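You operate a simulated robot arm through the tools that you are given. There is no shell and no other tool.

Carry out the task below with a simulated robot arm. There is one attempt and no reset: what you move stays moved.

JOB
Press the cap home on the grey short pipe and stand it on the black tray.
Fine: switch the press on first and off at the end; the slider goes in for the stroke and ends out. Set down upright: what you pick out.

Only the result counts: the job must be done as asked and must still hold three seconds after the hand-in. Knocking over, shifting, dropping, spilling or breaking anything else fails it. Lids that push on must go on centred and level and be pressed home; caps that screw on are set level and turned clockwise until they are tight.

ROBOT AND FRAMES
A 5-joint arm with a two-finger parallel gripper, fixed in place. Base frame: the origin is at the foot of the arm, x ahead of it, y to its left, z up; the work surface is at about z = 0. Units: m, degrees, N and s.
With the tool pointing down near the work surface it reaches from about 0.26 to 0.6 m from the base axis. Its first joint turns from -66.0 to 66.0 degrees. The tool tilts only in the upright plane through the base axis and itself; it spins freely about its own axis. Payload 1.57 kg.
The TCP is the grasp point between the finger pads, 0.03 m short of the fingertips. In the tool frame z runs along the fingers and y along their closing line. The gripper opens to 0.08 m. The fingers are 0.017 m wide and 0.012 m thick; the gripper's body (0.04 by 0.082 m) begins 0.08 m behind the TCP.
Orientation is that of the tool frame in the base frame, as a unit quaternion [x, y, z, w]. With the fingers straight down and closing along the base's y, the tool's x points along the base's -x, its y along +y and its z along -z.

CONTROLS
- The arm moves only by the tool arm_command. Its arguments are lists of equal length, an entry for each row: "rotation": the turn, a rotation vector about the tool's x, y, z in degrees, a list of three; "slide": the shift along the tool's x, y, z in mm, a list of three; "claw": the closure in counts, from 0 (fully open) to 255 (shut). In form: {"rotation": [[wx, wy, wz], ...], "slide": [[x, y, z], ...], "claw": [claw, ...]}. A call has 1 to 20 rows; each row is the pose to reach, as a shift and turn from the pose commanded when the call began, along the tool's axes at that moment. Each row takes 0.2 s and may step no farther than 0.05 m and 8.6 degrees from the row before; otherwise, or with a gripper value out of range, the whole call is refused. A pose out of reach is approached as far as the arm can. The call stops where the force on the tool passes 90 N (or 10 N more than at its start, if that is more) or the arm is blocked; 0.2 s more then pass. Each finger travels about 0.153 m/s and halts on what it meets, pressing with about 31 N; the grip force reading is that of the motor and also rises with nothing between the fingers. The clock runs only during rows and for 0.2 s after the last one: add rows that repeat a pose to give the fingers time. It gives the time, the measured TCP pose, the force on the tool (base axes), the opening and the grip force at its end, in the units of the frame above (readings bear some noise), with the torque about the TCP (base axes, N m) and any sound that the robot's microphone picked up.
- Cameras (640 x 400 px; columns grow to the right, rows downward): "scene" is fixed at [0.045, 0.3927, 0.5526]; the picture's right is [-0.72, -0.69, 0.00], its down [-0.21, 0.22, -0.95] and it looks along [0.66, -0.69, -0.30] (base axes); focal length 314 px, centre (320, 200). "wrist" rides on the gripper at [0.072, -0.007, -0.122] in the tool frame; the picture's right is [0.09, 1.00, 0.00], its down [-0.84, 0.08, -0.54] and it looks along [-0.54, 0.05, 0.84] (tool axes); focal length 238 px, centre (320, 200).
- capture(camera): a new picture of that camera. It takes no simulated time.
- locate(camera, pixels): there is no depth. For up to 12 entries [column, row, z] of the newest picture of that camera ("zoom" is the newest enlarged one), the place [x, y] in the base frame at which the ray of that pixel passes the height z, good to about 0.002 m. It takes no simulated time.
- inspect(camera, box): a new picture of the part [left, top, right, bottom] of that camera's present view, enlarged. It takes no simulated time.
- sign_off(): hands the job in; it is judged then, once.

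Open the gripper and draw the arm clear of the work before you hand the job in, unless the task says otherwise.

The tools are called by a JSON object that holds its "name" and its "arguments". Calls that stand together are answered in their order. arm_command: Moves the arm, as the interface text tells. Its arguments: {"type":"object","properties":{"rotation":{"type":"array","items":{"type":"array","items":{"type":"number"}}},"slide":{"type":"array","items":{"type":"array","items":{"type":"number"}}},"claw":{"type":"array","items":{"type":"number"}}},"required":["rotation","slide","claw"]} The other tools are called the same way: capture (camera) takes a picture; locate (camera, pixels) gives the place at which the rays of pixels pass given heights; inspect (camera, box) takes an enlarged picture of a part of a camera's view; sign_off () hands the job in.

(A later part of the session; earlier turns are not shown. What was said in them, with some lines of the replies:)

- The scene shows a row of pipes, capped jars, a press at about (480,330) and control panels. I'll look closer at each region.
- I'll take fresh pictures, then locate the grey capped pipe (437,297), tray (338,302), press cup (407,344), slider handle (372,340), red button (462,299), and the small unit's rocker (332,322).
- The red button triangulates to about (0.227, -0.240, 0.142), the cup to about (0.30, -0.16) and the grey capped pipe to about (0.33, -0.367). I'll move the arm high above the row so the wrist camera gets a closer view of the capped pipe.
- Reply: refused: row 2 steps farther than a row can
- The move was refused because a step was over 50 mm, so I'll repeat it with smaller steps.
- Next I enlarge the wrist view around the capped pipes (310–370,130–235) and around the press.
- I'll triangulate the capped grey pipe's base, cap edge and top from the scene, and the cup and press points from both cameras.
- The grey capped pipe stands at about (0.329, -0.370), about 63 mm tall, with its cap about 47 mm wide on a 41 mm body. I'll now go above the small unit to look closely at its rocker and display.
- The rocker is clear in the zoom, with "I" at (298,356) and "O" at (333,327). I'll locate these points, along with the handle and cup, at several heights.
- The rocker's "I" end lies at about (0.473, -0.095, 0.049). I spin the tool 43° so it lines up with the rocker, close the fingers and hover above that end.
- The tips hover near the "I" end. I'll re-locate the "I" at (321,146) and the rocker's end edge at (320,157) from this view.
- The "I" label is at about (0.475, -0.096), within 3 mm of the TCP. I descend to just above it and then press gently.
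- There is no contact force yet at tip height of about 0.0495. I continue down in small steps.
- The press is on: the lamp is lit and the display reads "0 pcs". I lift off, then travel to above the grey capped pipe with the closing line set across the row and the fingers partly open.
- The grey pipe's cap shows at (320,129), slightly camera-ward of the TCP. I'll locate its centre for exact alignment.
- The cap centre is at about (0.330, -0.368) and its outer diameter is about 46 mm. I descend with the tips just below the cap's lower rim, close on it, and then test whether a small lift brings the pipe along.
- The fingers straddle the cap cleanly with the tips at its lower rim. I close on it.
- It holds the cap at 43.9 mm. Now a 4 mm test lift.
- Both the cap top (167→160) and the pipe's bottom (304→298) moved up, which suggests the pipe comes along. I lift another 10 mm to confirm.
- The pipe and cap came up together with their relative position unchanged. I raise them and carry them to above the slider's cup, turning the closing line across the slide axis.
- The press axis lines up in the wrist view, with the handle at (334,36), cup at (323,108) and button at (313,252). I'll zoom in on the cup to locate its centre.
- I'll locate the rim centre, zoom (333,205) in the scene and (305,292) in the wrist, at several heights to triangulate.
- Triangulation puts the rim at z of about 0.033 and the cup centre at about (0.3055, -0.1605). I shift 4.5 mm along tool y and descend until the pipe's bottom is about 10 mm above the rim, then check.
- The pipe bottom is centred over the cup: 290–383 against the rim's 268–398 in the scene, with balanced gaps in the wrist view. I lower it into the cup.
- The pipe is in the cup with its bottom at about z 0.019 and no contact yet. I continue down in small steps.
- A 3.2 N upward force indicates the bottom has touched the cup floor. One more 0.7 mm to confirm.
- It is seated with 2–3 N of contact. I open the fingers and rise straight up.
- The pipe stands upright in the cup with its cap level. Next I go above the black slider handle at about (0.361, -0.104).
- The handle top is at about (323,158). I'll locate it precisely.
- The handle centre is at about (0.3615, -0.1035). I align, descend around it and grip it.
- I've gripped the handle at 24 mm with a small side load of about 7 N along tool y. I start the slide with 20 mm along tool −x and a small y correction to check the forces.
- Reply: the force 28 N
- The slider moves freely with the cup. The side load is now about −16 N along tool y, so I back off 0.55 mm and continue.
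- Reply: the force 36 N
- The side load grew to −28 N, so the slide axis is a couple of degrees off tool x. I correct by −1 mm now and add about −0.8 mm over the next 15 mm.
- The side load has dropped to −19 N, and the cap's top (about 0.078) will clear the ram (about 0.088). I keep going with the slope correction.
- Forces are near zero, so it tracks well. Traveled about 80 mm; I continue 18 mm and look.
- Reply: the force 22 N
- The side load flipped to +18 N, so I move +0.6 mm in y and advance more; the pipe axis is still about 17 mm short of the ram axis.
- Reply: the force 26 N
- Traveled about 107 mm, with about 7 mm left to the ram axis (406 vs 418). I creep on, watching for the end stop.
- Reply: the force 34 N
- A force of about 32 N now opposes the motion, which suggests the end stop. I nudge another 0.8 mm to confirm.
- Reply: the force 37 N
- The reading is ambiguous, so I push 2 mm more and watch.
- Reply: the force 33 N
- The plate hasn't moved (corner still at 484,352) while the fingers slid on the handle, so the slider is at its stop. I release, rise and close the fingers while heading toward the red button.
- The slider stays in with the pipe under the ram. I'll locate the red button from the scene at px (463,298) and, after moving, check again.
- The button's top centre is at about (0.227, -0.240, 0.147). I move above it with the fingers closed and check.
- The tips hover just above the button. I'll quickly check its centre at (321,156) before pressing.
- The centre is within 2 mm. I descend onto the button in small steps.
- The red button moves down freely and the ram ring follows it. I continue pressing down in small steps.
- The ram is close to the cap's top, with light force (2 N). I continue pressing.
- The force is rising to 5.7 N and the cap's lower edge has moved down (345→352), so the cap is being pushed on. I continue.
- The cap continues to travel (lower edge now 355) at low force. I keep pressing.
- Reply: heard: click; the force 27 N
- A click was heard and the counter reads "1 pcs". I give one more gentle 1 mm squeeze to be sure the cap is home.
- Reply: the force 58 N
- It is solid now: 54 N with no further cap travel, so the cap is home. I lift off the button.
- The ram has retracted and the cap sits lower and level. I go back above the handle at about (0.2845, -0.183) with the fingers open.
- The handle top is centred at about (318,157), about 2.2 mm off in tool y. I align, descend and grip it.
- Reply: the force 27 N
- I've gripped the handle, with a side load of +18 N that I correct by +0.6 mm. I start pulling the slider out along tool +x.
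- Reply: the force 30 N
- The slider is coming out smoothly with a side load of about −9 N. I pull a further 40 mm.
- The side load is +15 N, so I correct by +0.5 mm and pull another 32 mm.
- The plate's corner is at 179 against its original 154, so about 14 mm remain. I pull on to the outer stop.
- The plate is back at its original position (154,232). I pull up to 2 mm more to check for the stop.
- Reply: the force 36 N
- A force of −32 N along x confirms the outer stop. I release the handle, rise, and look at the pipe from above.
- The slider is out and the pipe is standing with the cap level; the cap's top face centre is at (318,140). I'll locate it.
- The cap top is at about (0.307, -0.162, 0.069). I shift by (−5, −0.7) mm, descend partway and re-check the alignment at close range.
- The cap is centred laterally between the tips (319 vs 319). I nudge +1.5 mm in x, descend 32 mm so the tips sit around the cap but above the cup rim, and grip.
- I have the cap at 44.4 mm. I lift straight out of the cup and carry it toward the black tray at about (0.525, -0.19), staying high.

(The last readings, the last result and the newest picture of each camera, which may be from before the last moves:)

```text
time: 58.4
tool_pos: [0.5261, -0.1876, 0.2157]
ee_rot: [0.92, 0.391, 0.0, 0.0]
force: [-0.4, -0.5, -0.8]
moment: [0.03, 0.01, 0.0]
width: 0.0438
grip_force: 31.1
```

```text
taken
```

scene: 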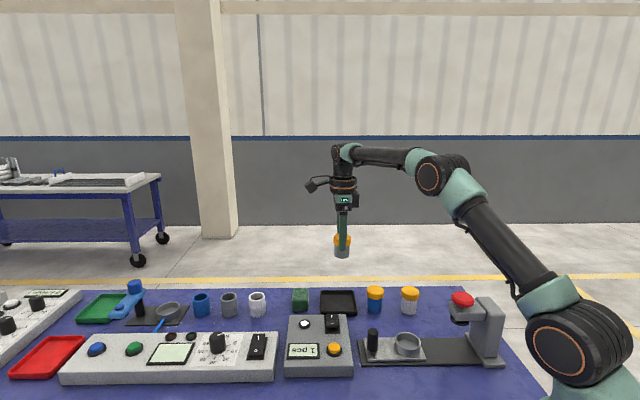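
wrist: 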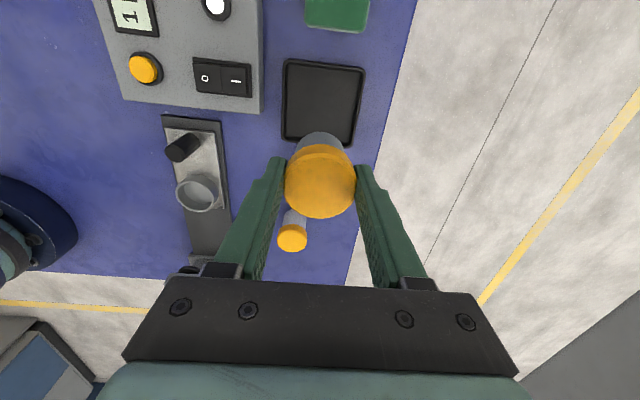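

The tray shows with corners at (286,58), (366,67), (354,150) and (281,138). I'll locate its corners for the centre.

{"name": "inspect", "arguments": {"camera": "wrist", "box": [260, 40, 390, 170]}}

{"name": "locate", "arguments": {"camera": "wrist", "pixels": [[286, 59, 0.015], [366, 67, 0.015], [355, 149, 0.015], [281, 138, 0.015], [323, 103, 0.005]]}}

{"name": "inspect", "arguments": {"camera": "scene", "box": [280, 270, 400, 350]}}

{"name": "locate", "arguments": {"camera": "scene", "pixels": [[320, 291.5, 0.015], [353, 291, 0.015], [356.5, 314, 0.012], [320, 313.5, 0.012], [338, 302, 0.01]]}}

```text
3.08 times, centred on (325, 105) of wrist
```

zoom: 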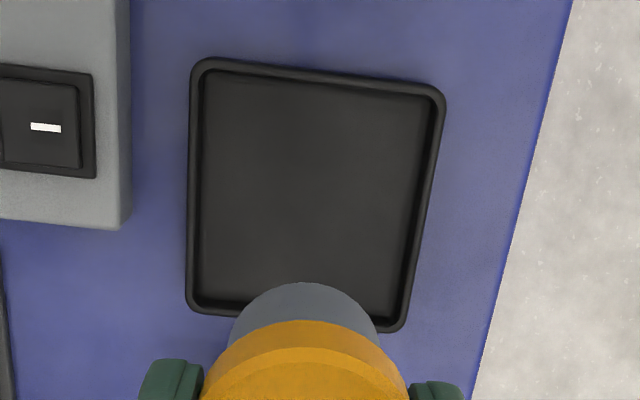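

```text
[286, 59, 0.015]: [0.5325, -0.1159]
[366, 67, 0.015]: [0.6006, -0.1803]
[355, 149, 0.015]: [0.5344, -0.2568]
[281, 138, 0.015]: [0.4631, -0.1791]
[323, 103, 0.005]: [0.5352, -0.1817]
```

```text
5.00 times, centred on (340, 310) of scene
```

zoom: 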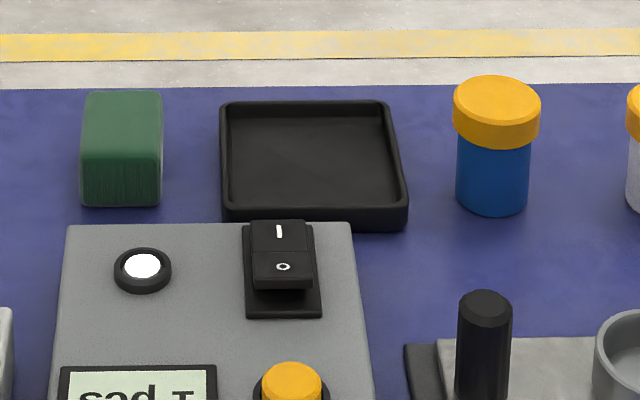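

```text
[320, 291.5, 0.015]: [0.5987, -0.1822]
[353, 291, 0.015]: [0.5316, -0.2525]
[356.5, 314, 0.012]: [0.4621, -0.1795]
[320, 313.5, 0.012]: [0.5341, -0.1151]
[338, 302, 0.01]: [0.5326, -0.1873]
```

Both cameras give the tray centre at about (0.532, -0.183). I centre over it and descend until the pipe's bottom is about 12 mm above the floor.

{"name": "arm_command", "arguments": {"rotation": [[0, 0, 0], [0, 0, 0], [0, 0, 0], [0, 0, 0], [0, 0, 0], [0, 0, 0], [0, 0, 0]], "slide": [[6, 1.1, 15], [6, 1.1, 40], [6, 1.1, 65], [6, 1.1, 90], [6, 1.1, 115], [6, 1.1, 133], [6, 1.1, 140]], "claw": [255, 255, 255, 255, 255, 255, 255]}}

{"name": "capture", "arguments": {"camera": "wrist"}}

{"name": "inspect", "arguments": {"camera": "scene", "box": [280, 260, 400, 340]}}

```text
time: 60.0
tool_pos: [0.5296, -0.1866, 0.0751]
ee_rot: [0.92, 0.391, 0.0, 0.0]
force: [-0.3, 1.0, 0.7]
moment: [0.02, -0.02, -0.01]
width: 0.0442
grip_force: 31.1
```

```text
taken
```

wrist: 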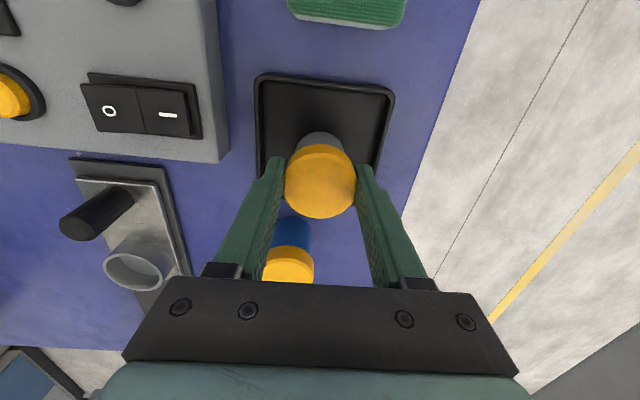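

```text
5.00 times, centred on (340, 300) of scene
```

zoom: 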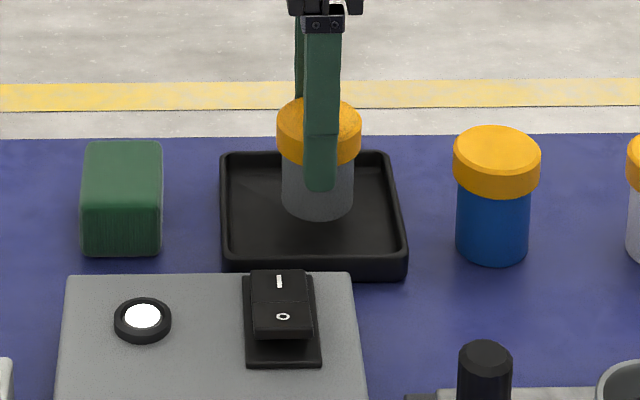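

The pipe is over the middle of the tray. I lower it to just above the floor and then creep to contact.

{"name": "arm_command", "arguments": {"rotation": [[0, 0, 0], [0, 0, 0], [0, 0, 0], [0, 0, 0]], "slide": [[0, 0, 4], [0, 0, 7], [0, 0, 9], [0, 0, 9]], "claw": [255, 255, 255, 255]}}

```text
time: 61.0
tool_pos: [0.529, -0.184, 0.0664]
ee_rot: [0.92, 0.391, 0.0, 0.0]
force: [-0.1, -0.5, -1.0]
moment: [0.03, -0.01, -0.02]
width: 0.0442
grip_force: 31.1
```

No contact yet, so I creep 2 mm more.

{"name": "arm_command", "arguments": {"rotation": [[0, 0, 0], [0, 0, 0], [0, 0, 0]], "slide": [[0, 0, 1], [0, 0, 2], [0, 0, 2]], "claw": [255, 255, 255]}}

{"name": "inspect", "arguments": {"camera": "scene", "box": [280, 260, 400, 340]}}

```text
time: 61.8
tool_pos: [0.5289, -0.1838, 0.0643]
ee_rot: [0.92, 0.391, 0.0, 0.0]
force: [-0.2, -0.2, -0.5]
moment: [-0.01, 0.01, 0.01]
width: 0.044
grip_force: 31.0
```

```text
5.00 times, centred on (340, 300) of scene
```

zoom: 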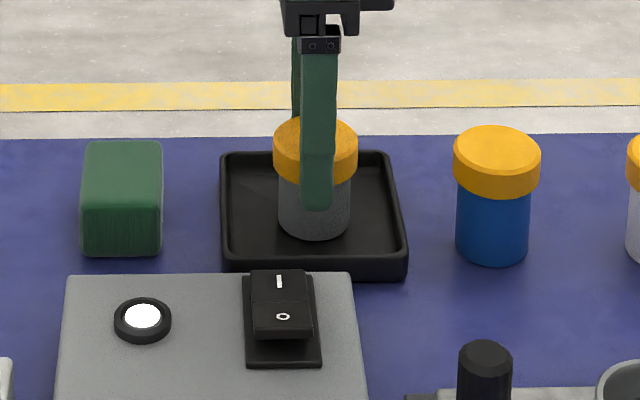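

Still no contact force, so I go down another 1.5 mm.

{"name": "arm_command", "arguments": {"rotation": [[0, 0, 0], [0, 0, 0], [0, 0, 0]], "slide": [[0, 0, 0.8], [0, 0, 1.5], [0, 0, 1.5]], "claw": [255, 255, 255]}}

```text
time: 62.6
tool_pos: [0.5308, -0.1852, 0.0617]
ee_rot: [0.92, 0.391, -0.001, 0.001]
force: [-2.0, 0.7, 8.4]
moment: [0.07, 0.2, -0.01]
width: 0.0442
grip_force: 30.9
```

Contact at 8 N: the pipe is standing on the tray floor. I open the fingers and rise.

{"name": "arm_command", "arguments": {"rotation": [[0, 0, 0], [0, 0, 0], [0, 0, 0], [0, 0, 0], [0, 0, 0], [0, 0, 0], [0, 0, 0]], "slide": [[0, 0, -0.3], [0, 0, -0.3], [0, 0, -15], [0, 0, -40], [0, 0, -70], [0, 0, -100], [0, 0, -130]], "claw": [90, 64, 64, 64, 64, 64, 64]}}

{"name": "inspect", "arguments": {"camera": "scene", "box": [280, 260, 400, 340]}}

{"name": "capture", "arguments": {"camera": "wrist"}}

```text
time: 64.2
tool_pos: [0.5299, -0.1871, 0.1942]
ee_rot: [0.921, 0.39, -0.001, 0.0]
force: [0.2, 0.2, -0.4]
moment: [0.02, 0.01, 0.0]
width: 0.06
grip_force: 0.1
```

```text
5.00 times, centred on (340, 300) of scene
```

zoom: 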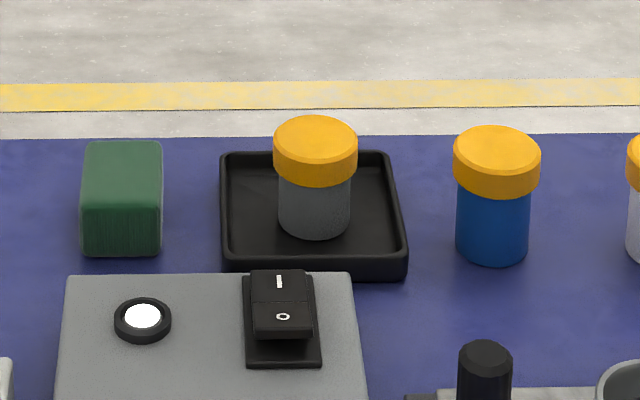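

```text
taken
```

wrist: 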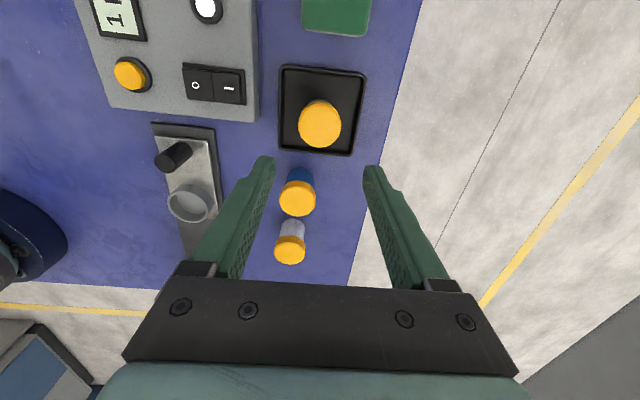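

The grey pipe stands upright and level on the black tray. Now I go to switch the press off: spin back 91°, close the fingers and hover over the rocker's "O" end at about (0.4475, -0.069).

{"name": "arm_command", "arguments": {"rotation": [[0, 0, -8.3], [0, 0, -16.6], [0, 0, -24.9], [0, 0, -33.2], [0, 0, -41.5], [0, 0, -49.8], [0, 0, -58.1], [0, 0, -66.4], [0, 0, -74.7], [0, 0, -83], [0, 0, -91], [0, 0, -91], [0, 0, -91]], "slide": [[2.5, -13, 0], [5, -26, 0], [7.5, -39, 0], [10, -52, 0], [12.5, -65, 0], [15, -78, 0], [17.5, -91, 0], [20, -104, 0], [22.5, -117, 0], [25, -130, 0], [27.4, -141.4, 0], [27.4, -141.4, 35], [27.4, -141.4, 70]], "claw": [64, 64, 64, 64, 64, 100, 150, 200, 255, 255, 255, 255, 255]}}

{"name": "capture", "arguments": {"camera": "wrist"}}

{"name": "inspect", "arguments": {"camera": "scene", "box": [270, 250, 400, 350]}}

```text
time: 67.0
tool_pos: [0.4463, -0.0689, 0.1201]
ee_rot: [0.367, 0.93, 0.001, 0.0]
force: [0.8, -1.1, 0.1]
moment: [0.02, 0.04, 0.02]
width: 0.0
grip_force: 21.5
```

```text
taken
```

wrist: 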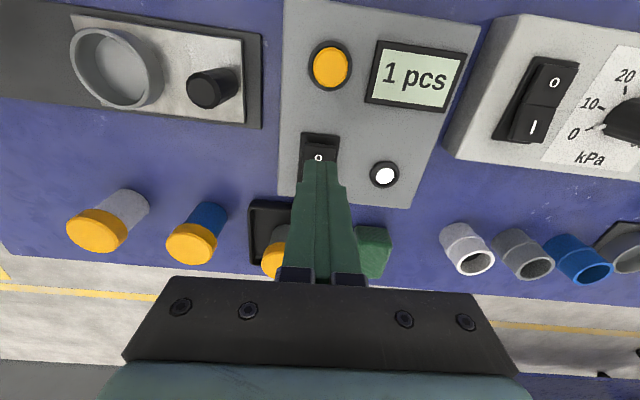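

```text
4.00 times, centred on (335, 300) of scene
```

zoom: 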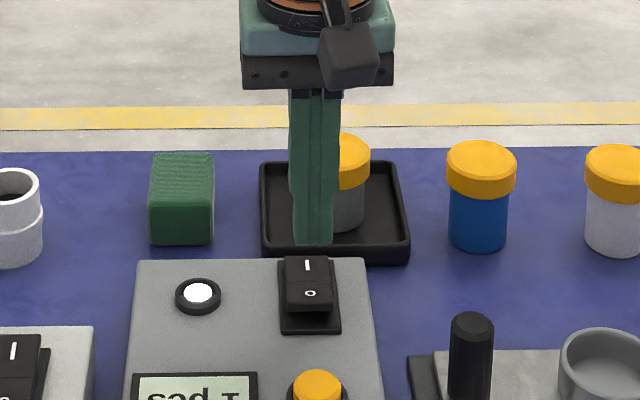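

The "O" label is at (319,157). I'll check its position relative to the TCP.

{"name": "locate", "arguments": {"camera": "wrist", "pixels": [[319, 157, 0.05], [319, 157, 0.056], [319, 146, 0.055], [319, 135, 0.045]]}}

{"name": "inspect", "arguments": {"camera": "wrist", "box": [280, 110, 380, 200]}}

```text
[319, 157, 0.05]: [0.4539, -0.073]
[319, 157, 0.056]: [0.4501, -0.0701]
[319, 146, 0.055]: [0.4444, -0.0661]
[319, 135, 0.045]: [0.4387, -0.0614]
```

```text
4.44 times, centred on (330, 155) of wrist
```

zoom: 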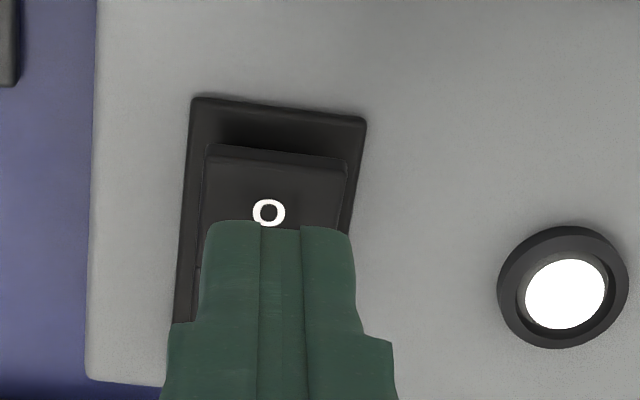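

The tips will land on the O half near its end. I descend and press down in small steps, as with the "I" side.

{"name": "arm_command", "arguments": {"rotation": [[0, 0, 0], [0, 0, 0], [0, 0, 0], [0, 0, 0], [0, 0, 0], [0, 0, 0]], "slide": [[-1, 0, 15], [-1, 0, 30], [-1, 0, 36], [-1, 0, 40], [-1, 0, 43], [-1, 0, 45]], "claw": [255, 255, 255, 255, 255, 255]}}

{"name": "inspect", "arguments": {"camera": "scene", "box": [280, 260, 380, 370]}}

```text
time: 68.4
tool_pos: [0.4485, -0.0682, 0.0777]
ee_rot: [0.366, 0.931, -0.001, -0.001]
force: [-0.7, 0.1, 1.1]
moment: [0.01, 0.01, -0.01]
width: 0.0001
grip_force: 20.8
```

```text
3.64 times, centred on (330, 315) of scene
```

zoom: 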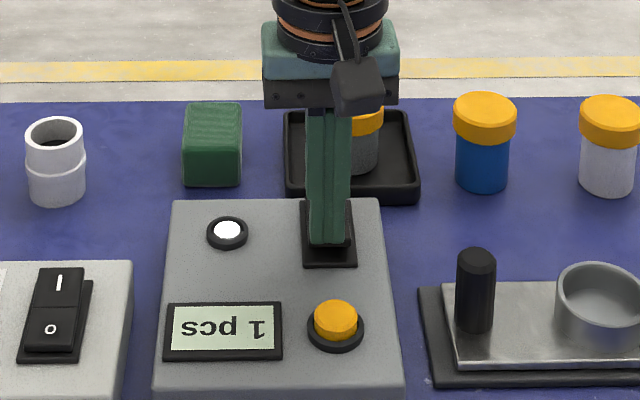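

The tips are at the rocker and it is still on, so I press a few millimetres more.

{"name": "arm_command", "arguments": {"rotation": [[0, 0, 0], [0, 0, 0], [0, 0, 0]], "slide": [[0, 0, 2], [0, 0, 4], [0, 0, 5]], "claw": [255, 255, 255]}}

{"name": "inspect", "arguments": {"camera": "scene", "box": [280, 260, 380, 370]}}

```text
time: 69.2
tool_pos: [0.4486, -0.0665, 0.0718]
ee_rot: [0.366, 0.93, 0.001, 0.0]
force: [0.4, -0.3, -0.2]
moment: [0.03, -0.03, -0.04]
width: 0.0001
grip_force: 21.6
```

```text
3.64 times, centred on (330, 315) of scene
```

zoom: 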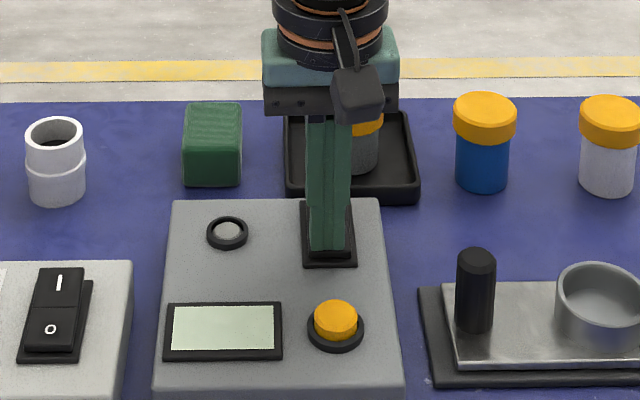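

The lamp and display are off, so the press is switched off. I rise clear, draw back from the work and open the gripper.

{"name": "arm_command", "arguments": {"rotation": [[0, 0, 0], [0, 0, 0], [0, 0, 0], [0, 0, 0], [0, 0, 0], [0, 0, 0], [0, 0, 0], [0, 0, 0]], "slide": [[0, 0, -20], [0, 0, -55], [0, 0, -95], [0, 0, -135], [0, 0, -175], [20, 0, -205], [40, 0, -235], [40, 0, -235]], "claw": [255, 255, 255, 255, 150, 60, 0, 0]}}

{"name": "capture", "arguments": {"camera": "scene"}}

{"name": "inspect", "arguments": {"camera": "scene", "box": [280, 270, 520, 380]}}

{"name": "capture", "arguments": {"camera": "wrist"}}

```text
time: 71.0
tool_pos: [0.4167, -0.0371, 0.308]
ee_rot: [0.367, 0.93, 0.001, 0.0]
force: [0.3, 0.0, 0.2]
moment: [0.01, 0.01, 0.01]
width: 0.0799
grip_force: 0.1
```

```text
taken
```

scene: 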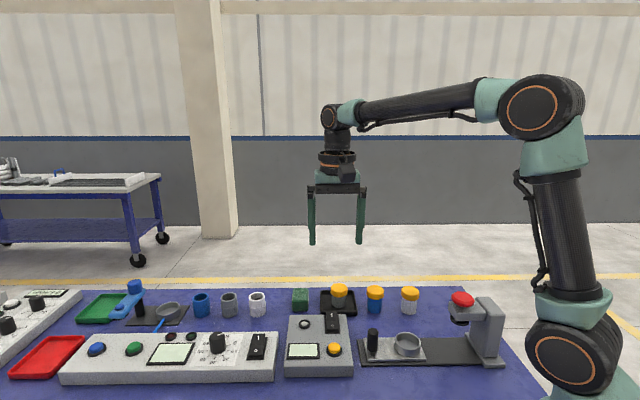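

```text
2.67 times, centred on (400, 325) of scene
```

zoom: 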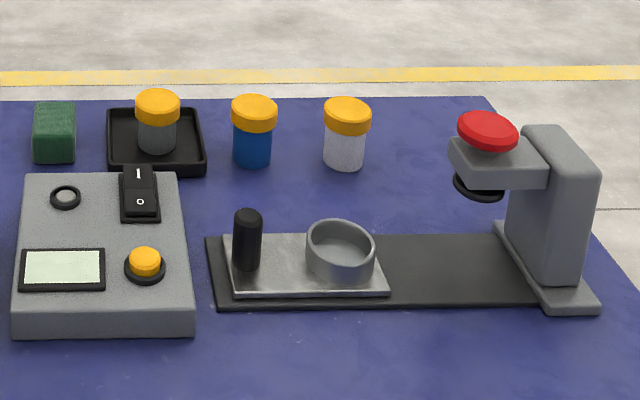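

```text
taken
```

wrist: 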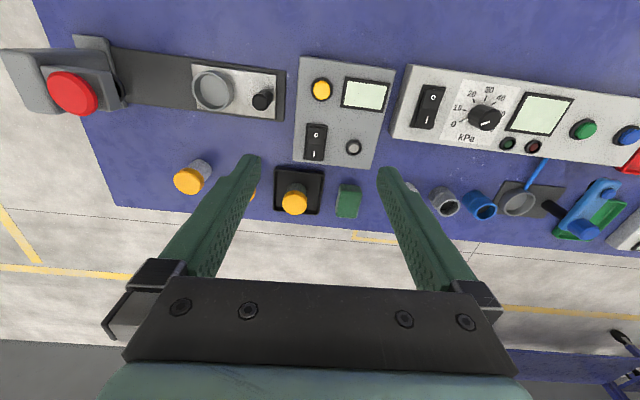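

Everything is as asked: the capped grey pipe stands upright on the black tray, the slider is out, the unit is off, nothing else has moved, and the arm is clear with the gripper open. I hand the job in.

{"name": "sign_off", "arguments": {}}

```text
The job is handed in.
```

The cap is pressed home on the grey short pipe, and the pipe is standing upright on the black tray. I've handed the job in; no verdict has come back yet.

- **Pressing:** I switched the press on first, slid the pipe in under the ram and pressed the red button. There was a click and the counter went to "1 pcs". A further push met solid resistance at about 54 N with no more cap travel.
- **Slider:** It went in to its stop for the stroke and was pulled back to its outer stop afterwards.
- **Switch-off:** I switched the press off last; the lamp and display are dark.
- **Surroundings:** In the last pictures nothing else looks knocked or shifted. The arm is clear of the work with the gripper open.
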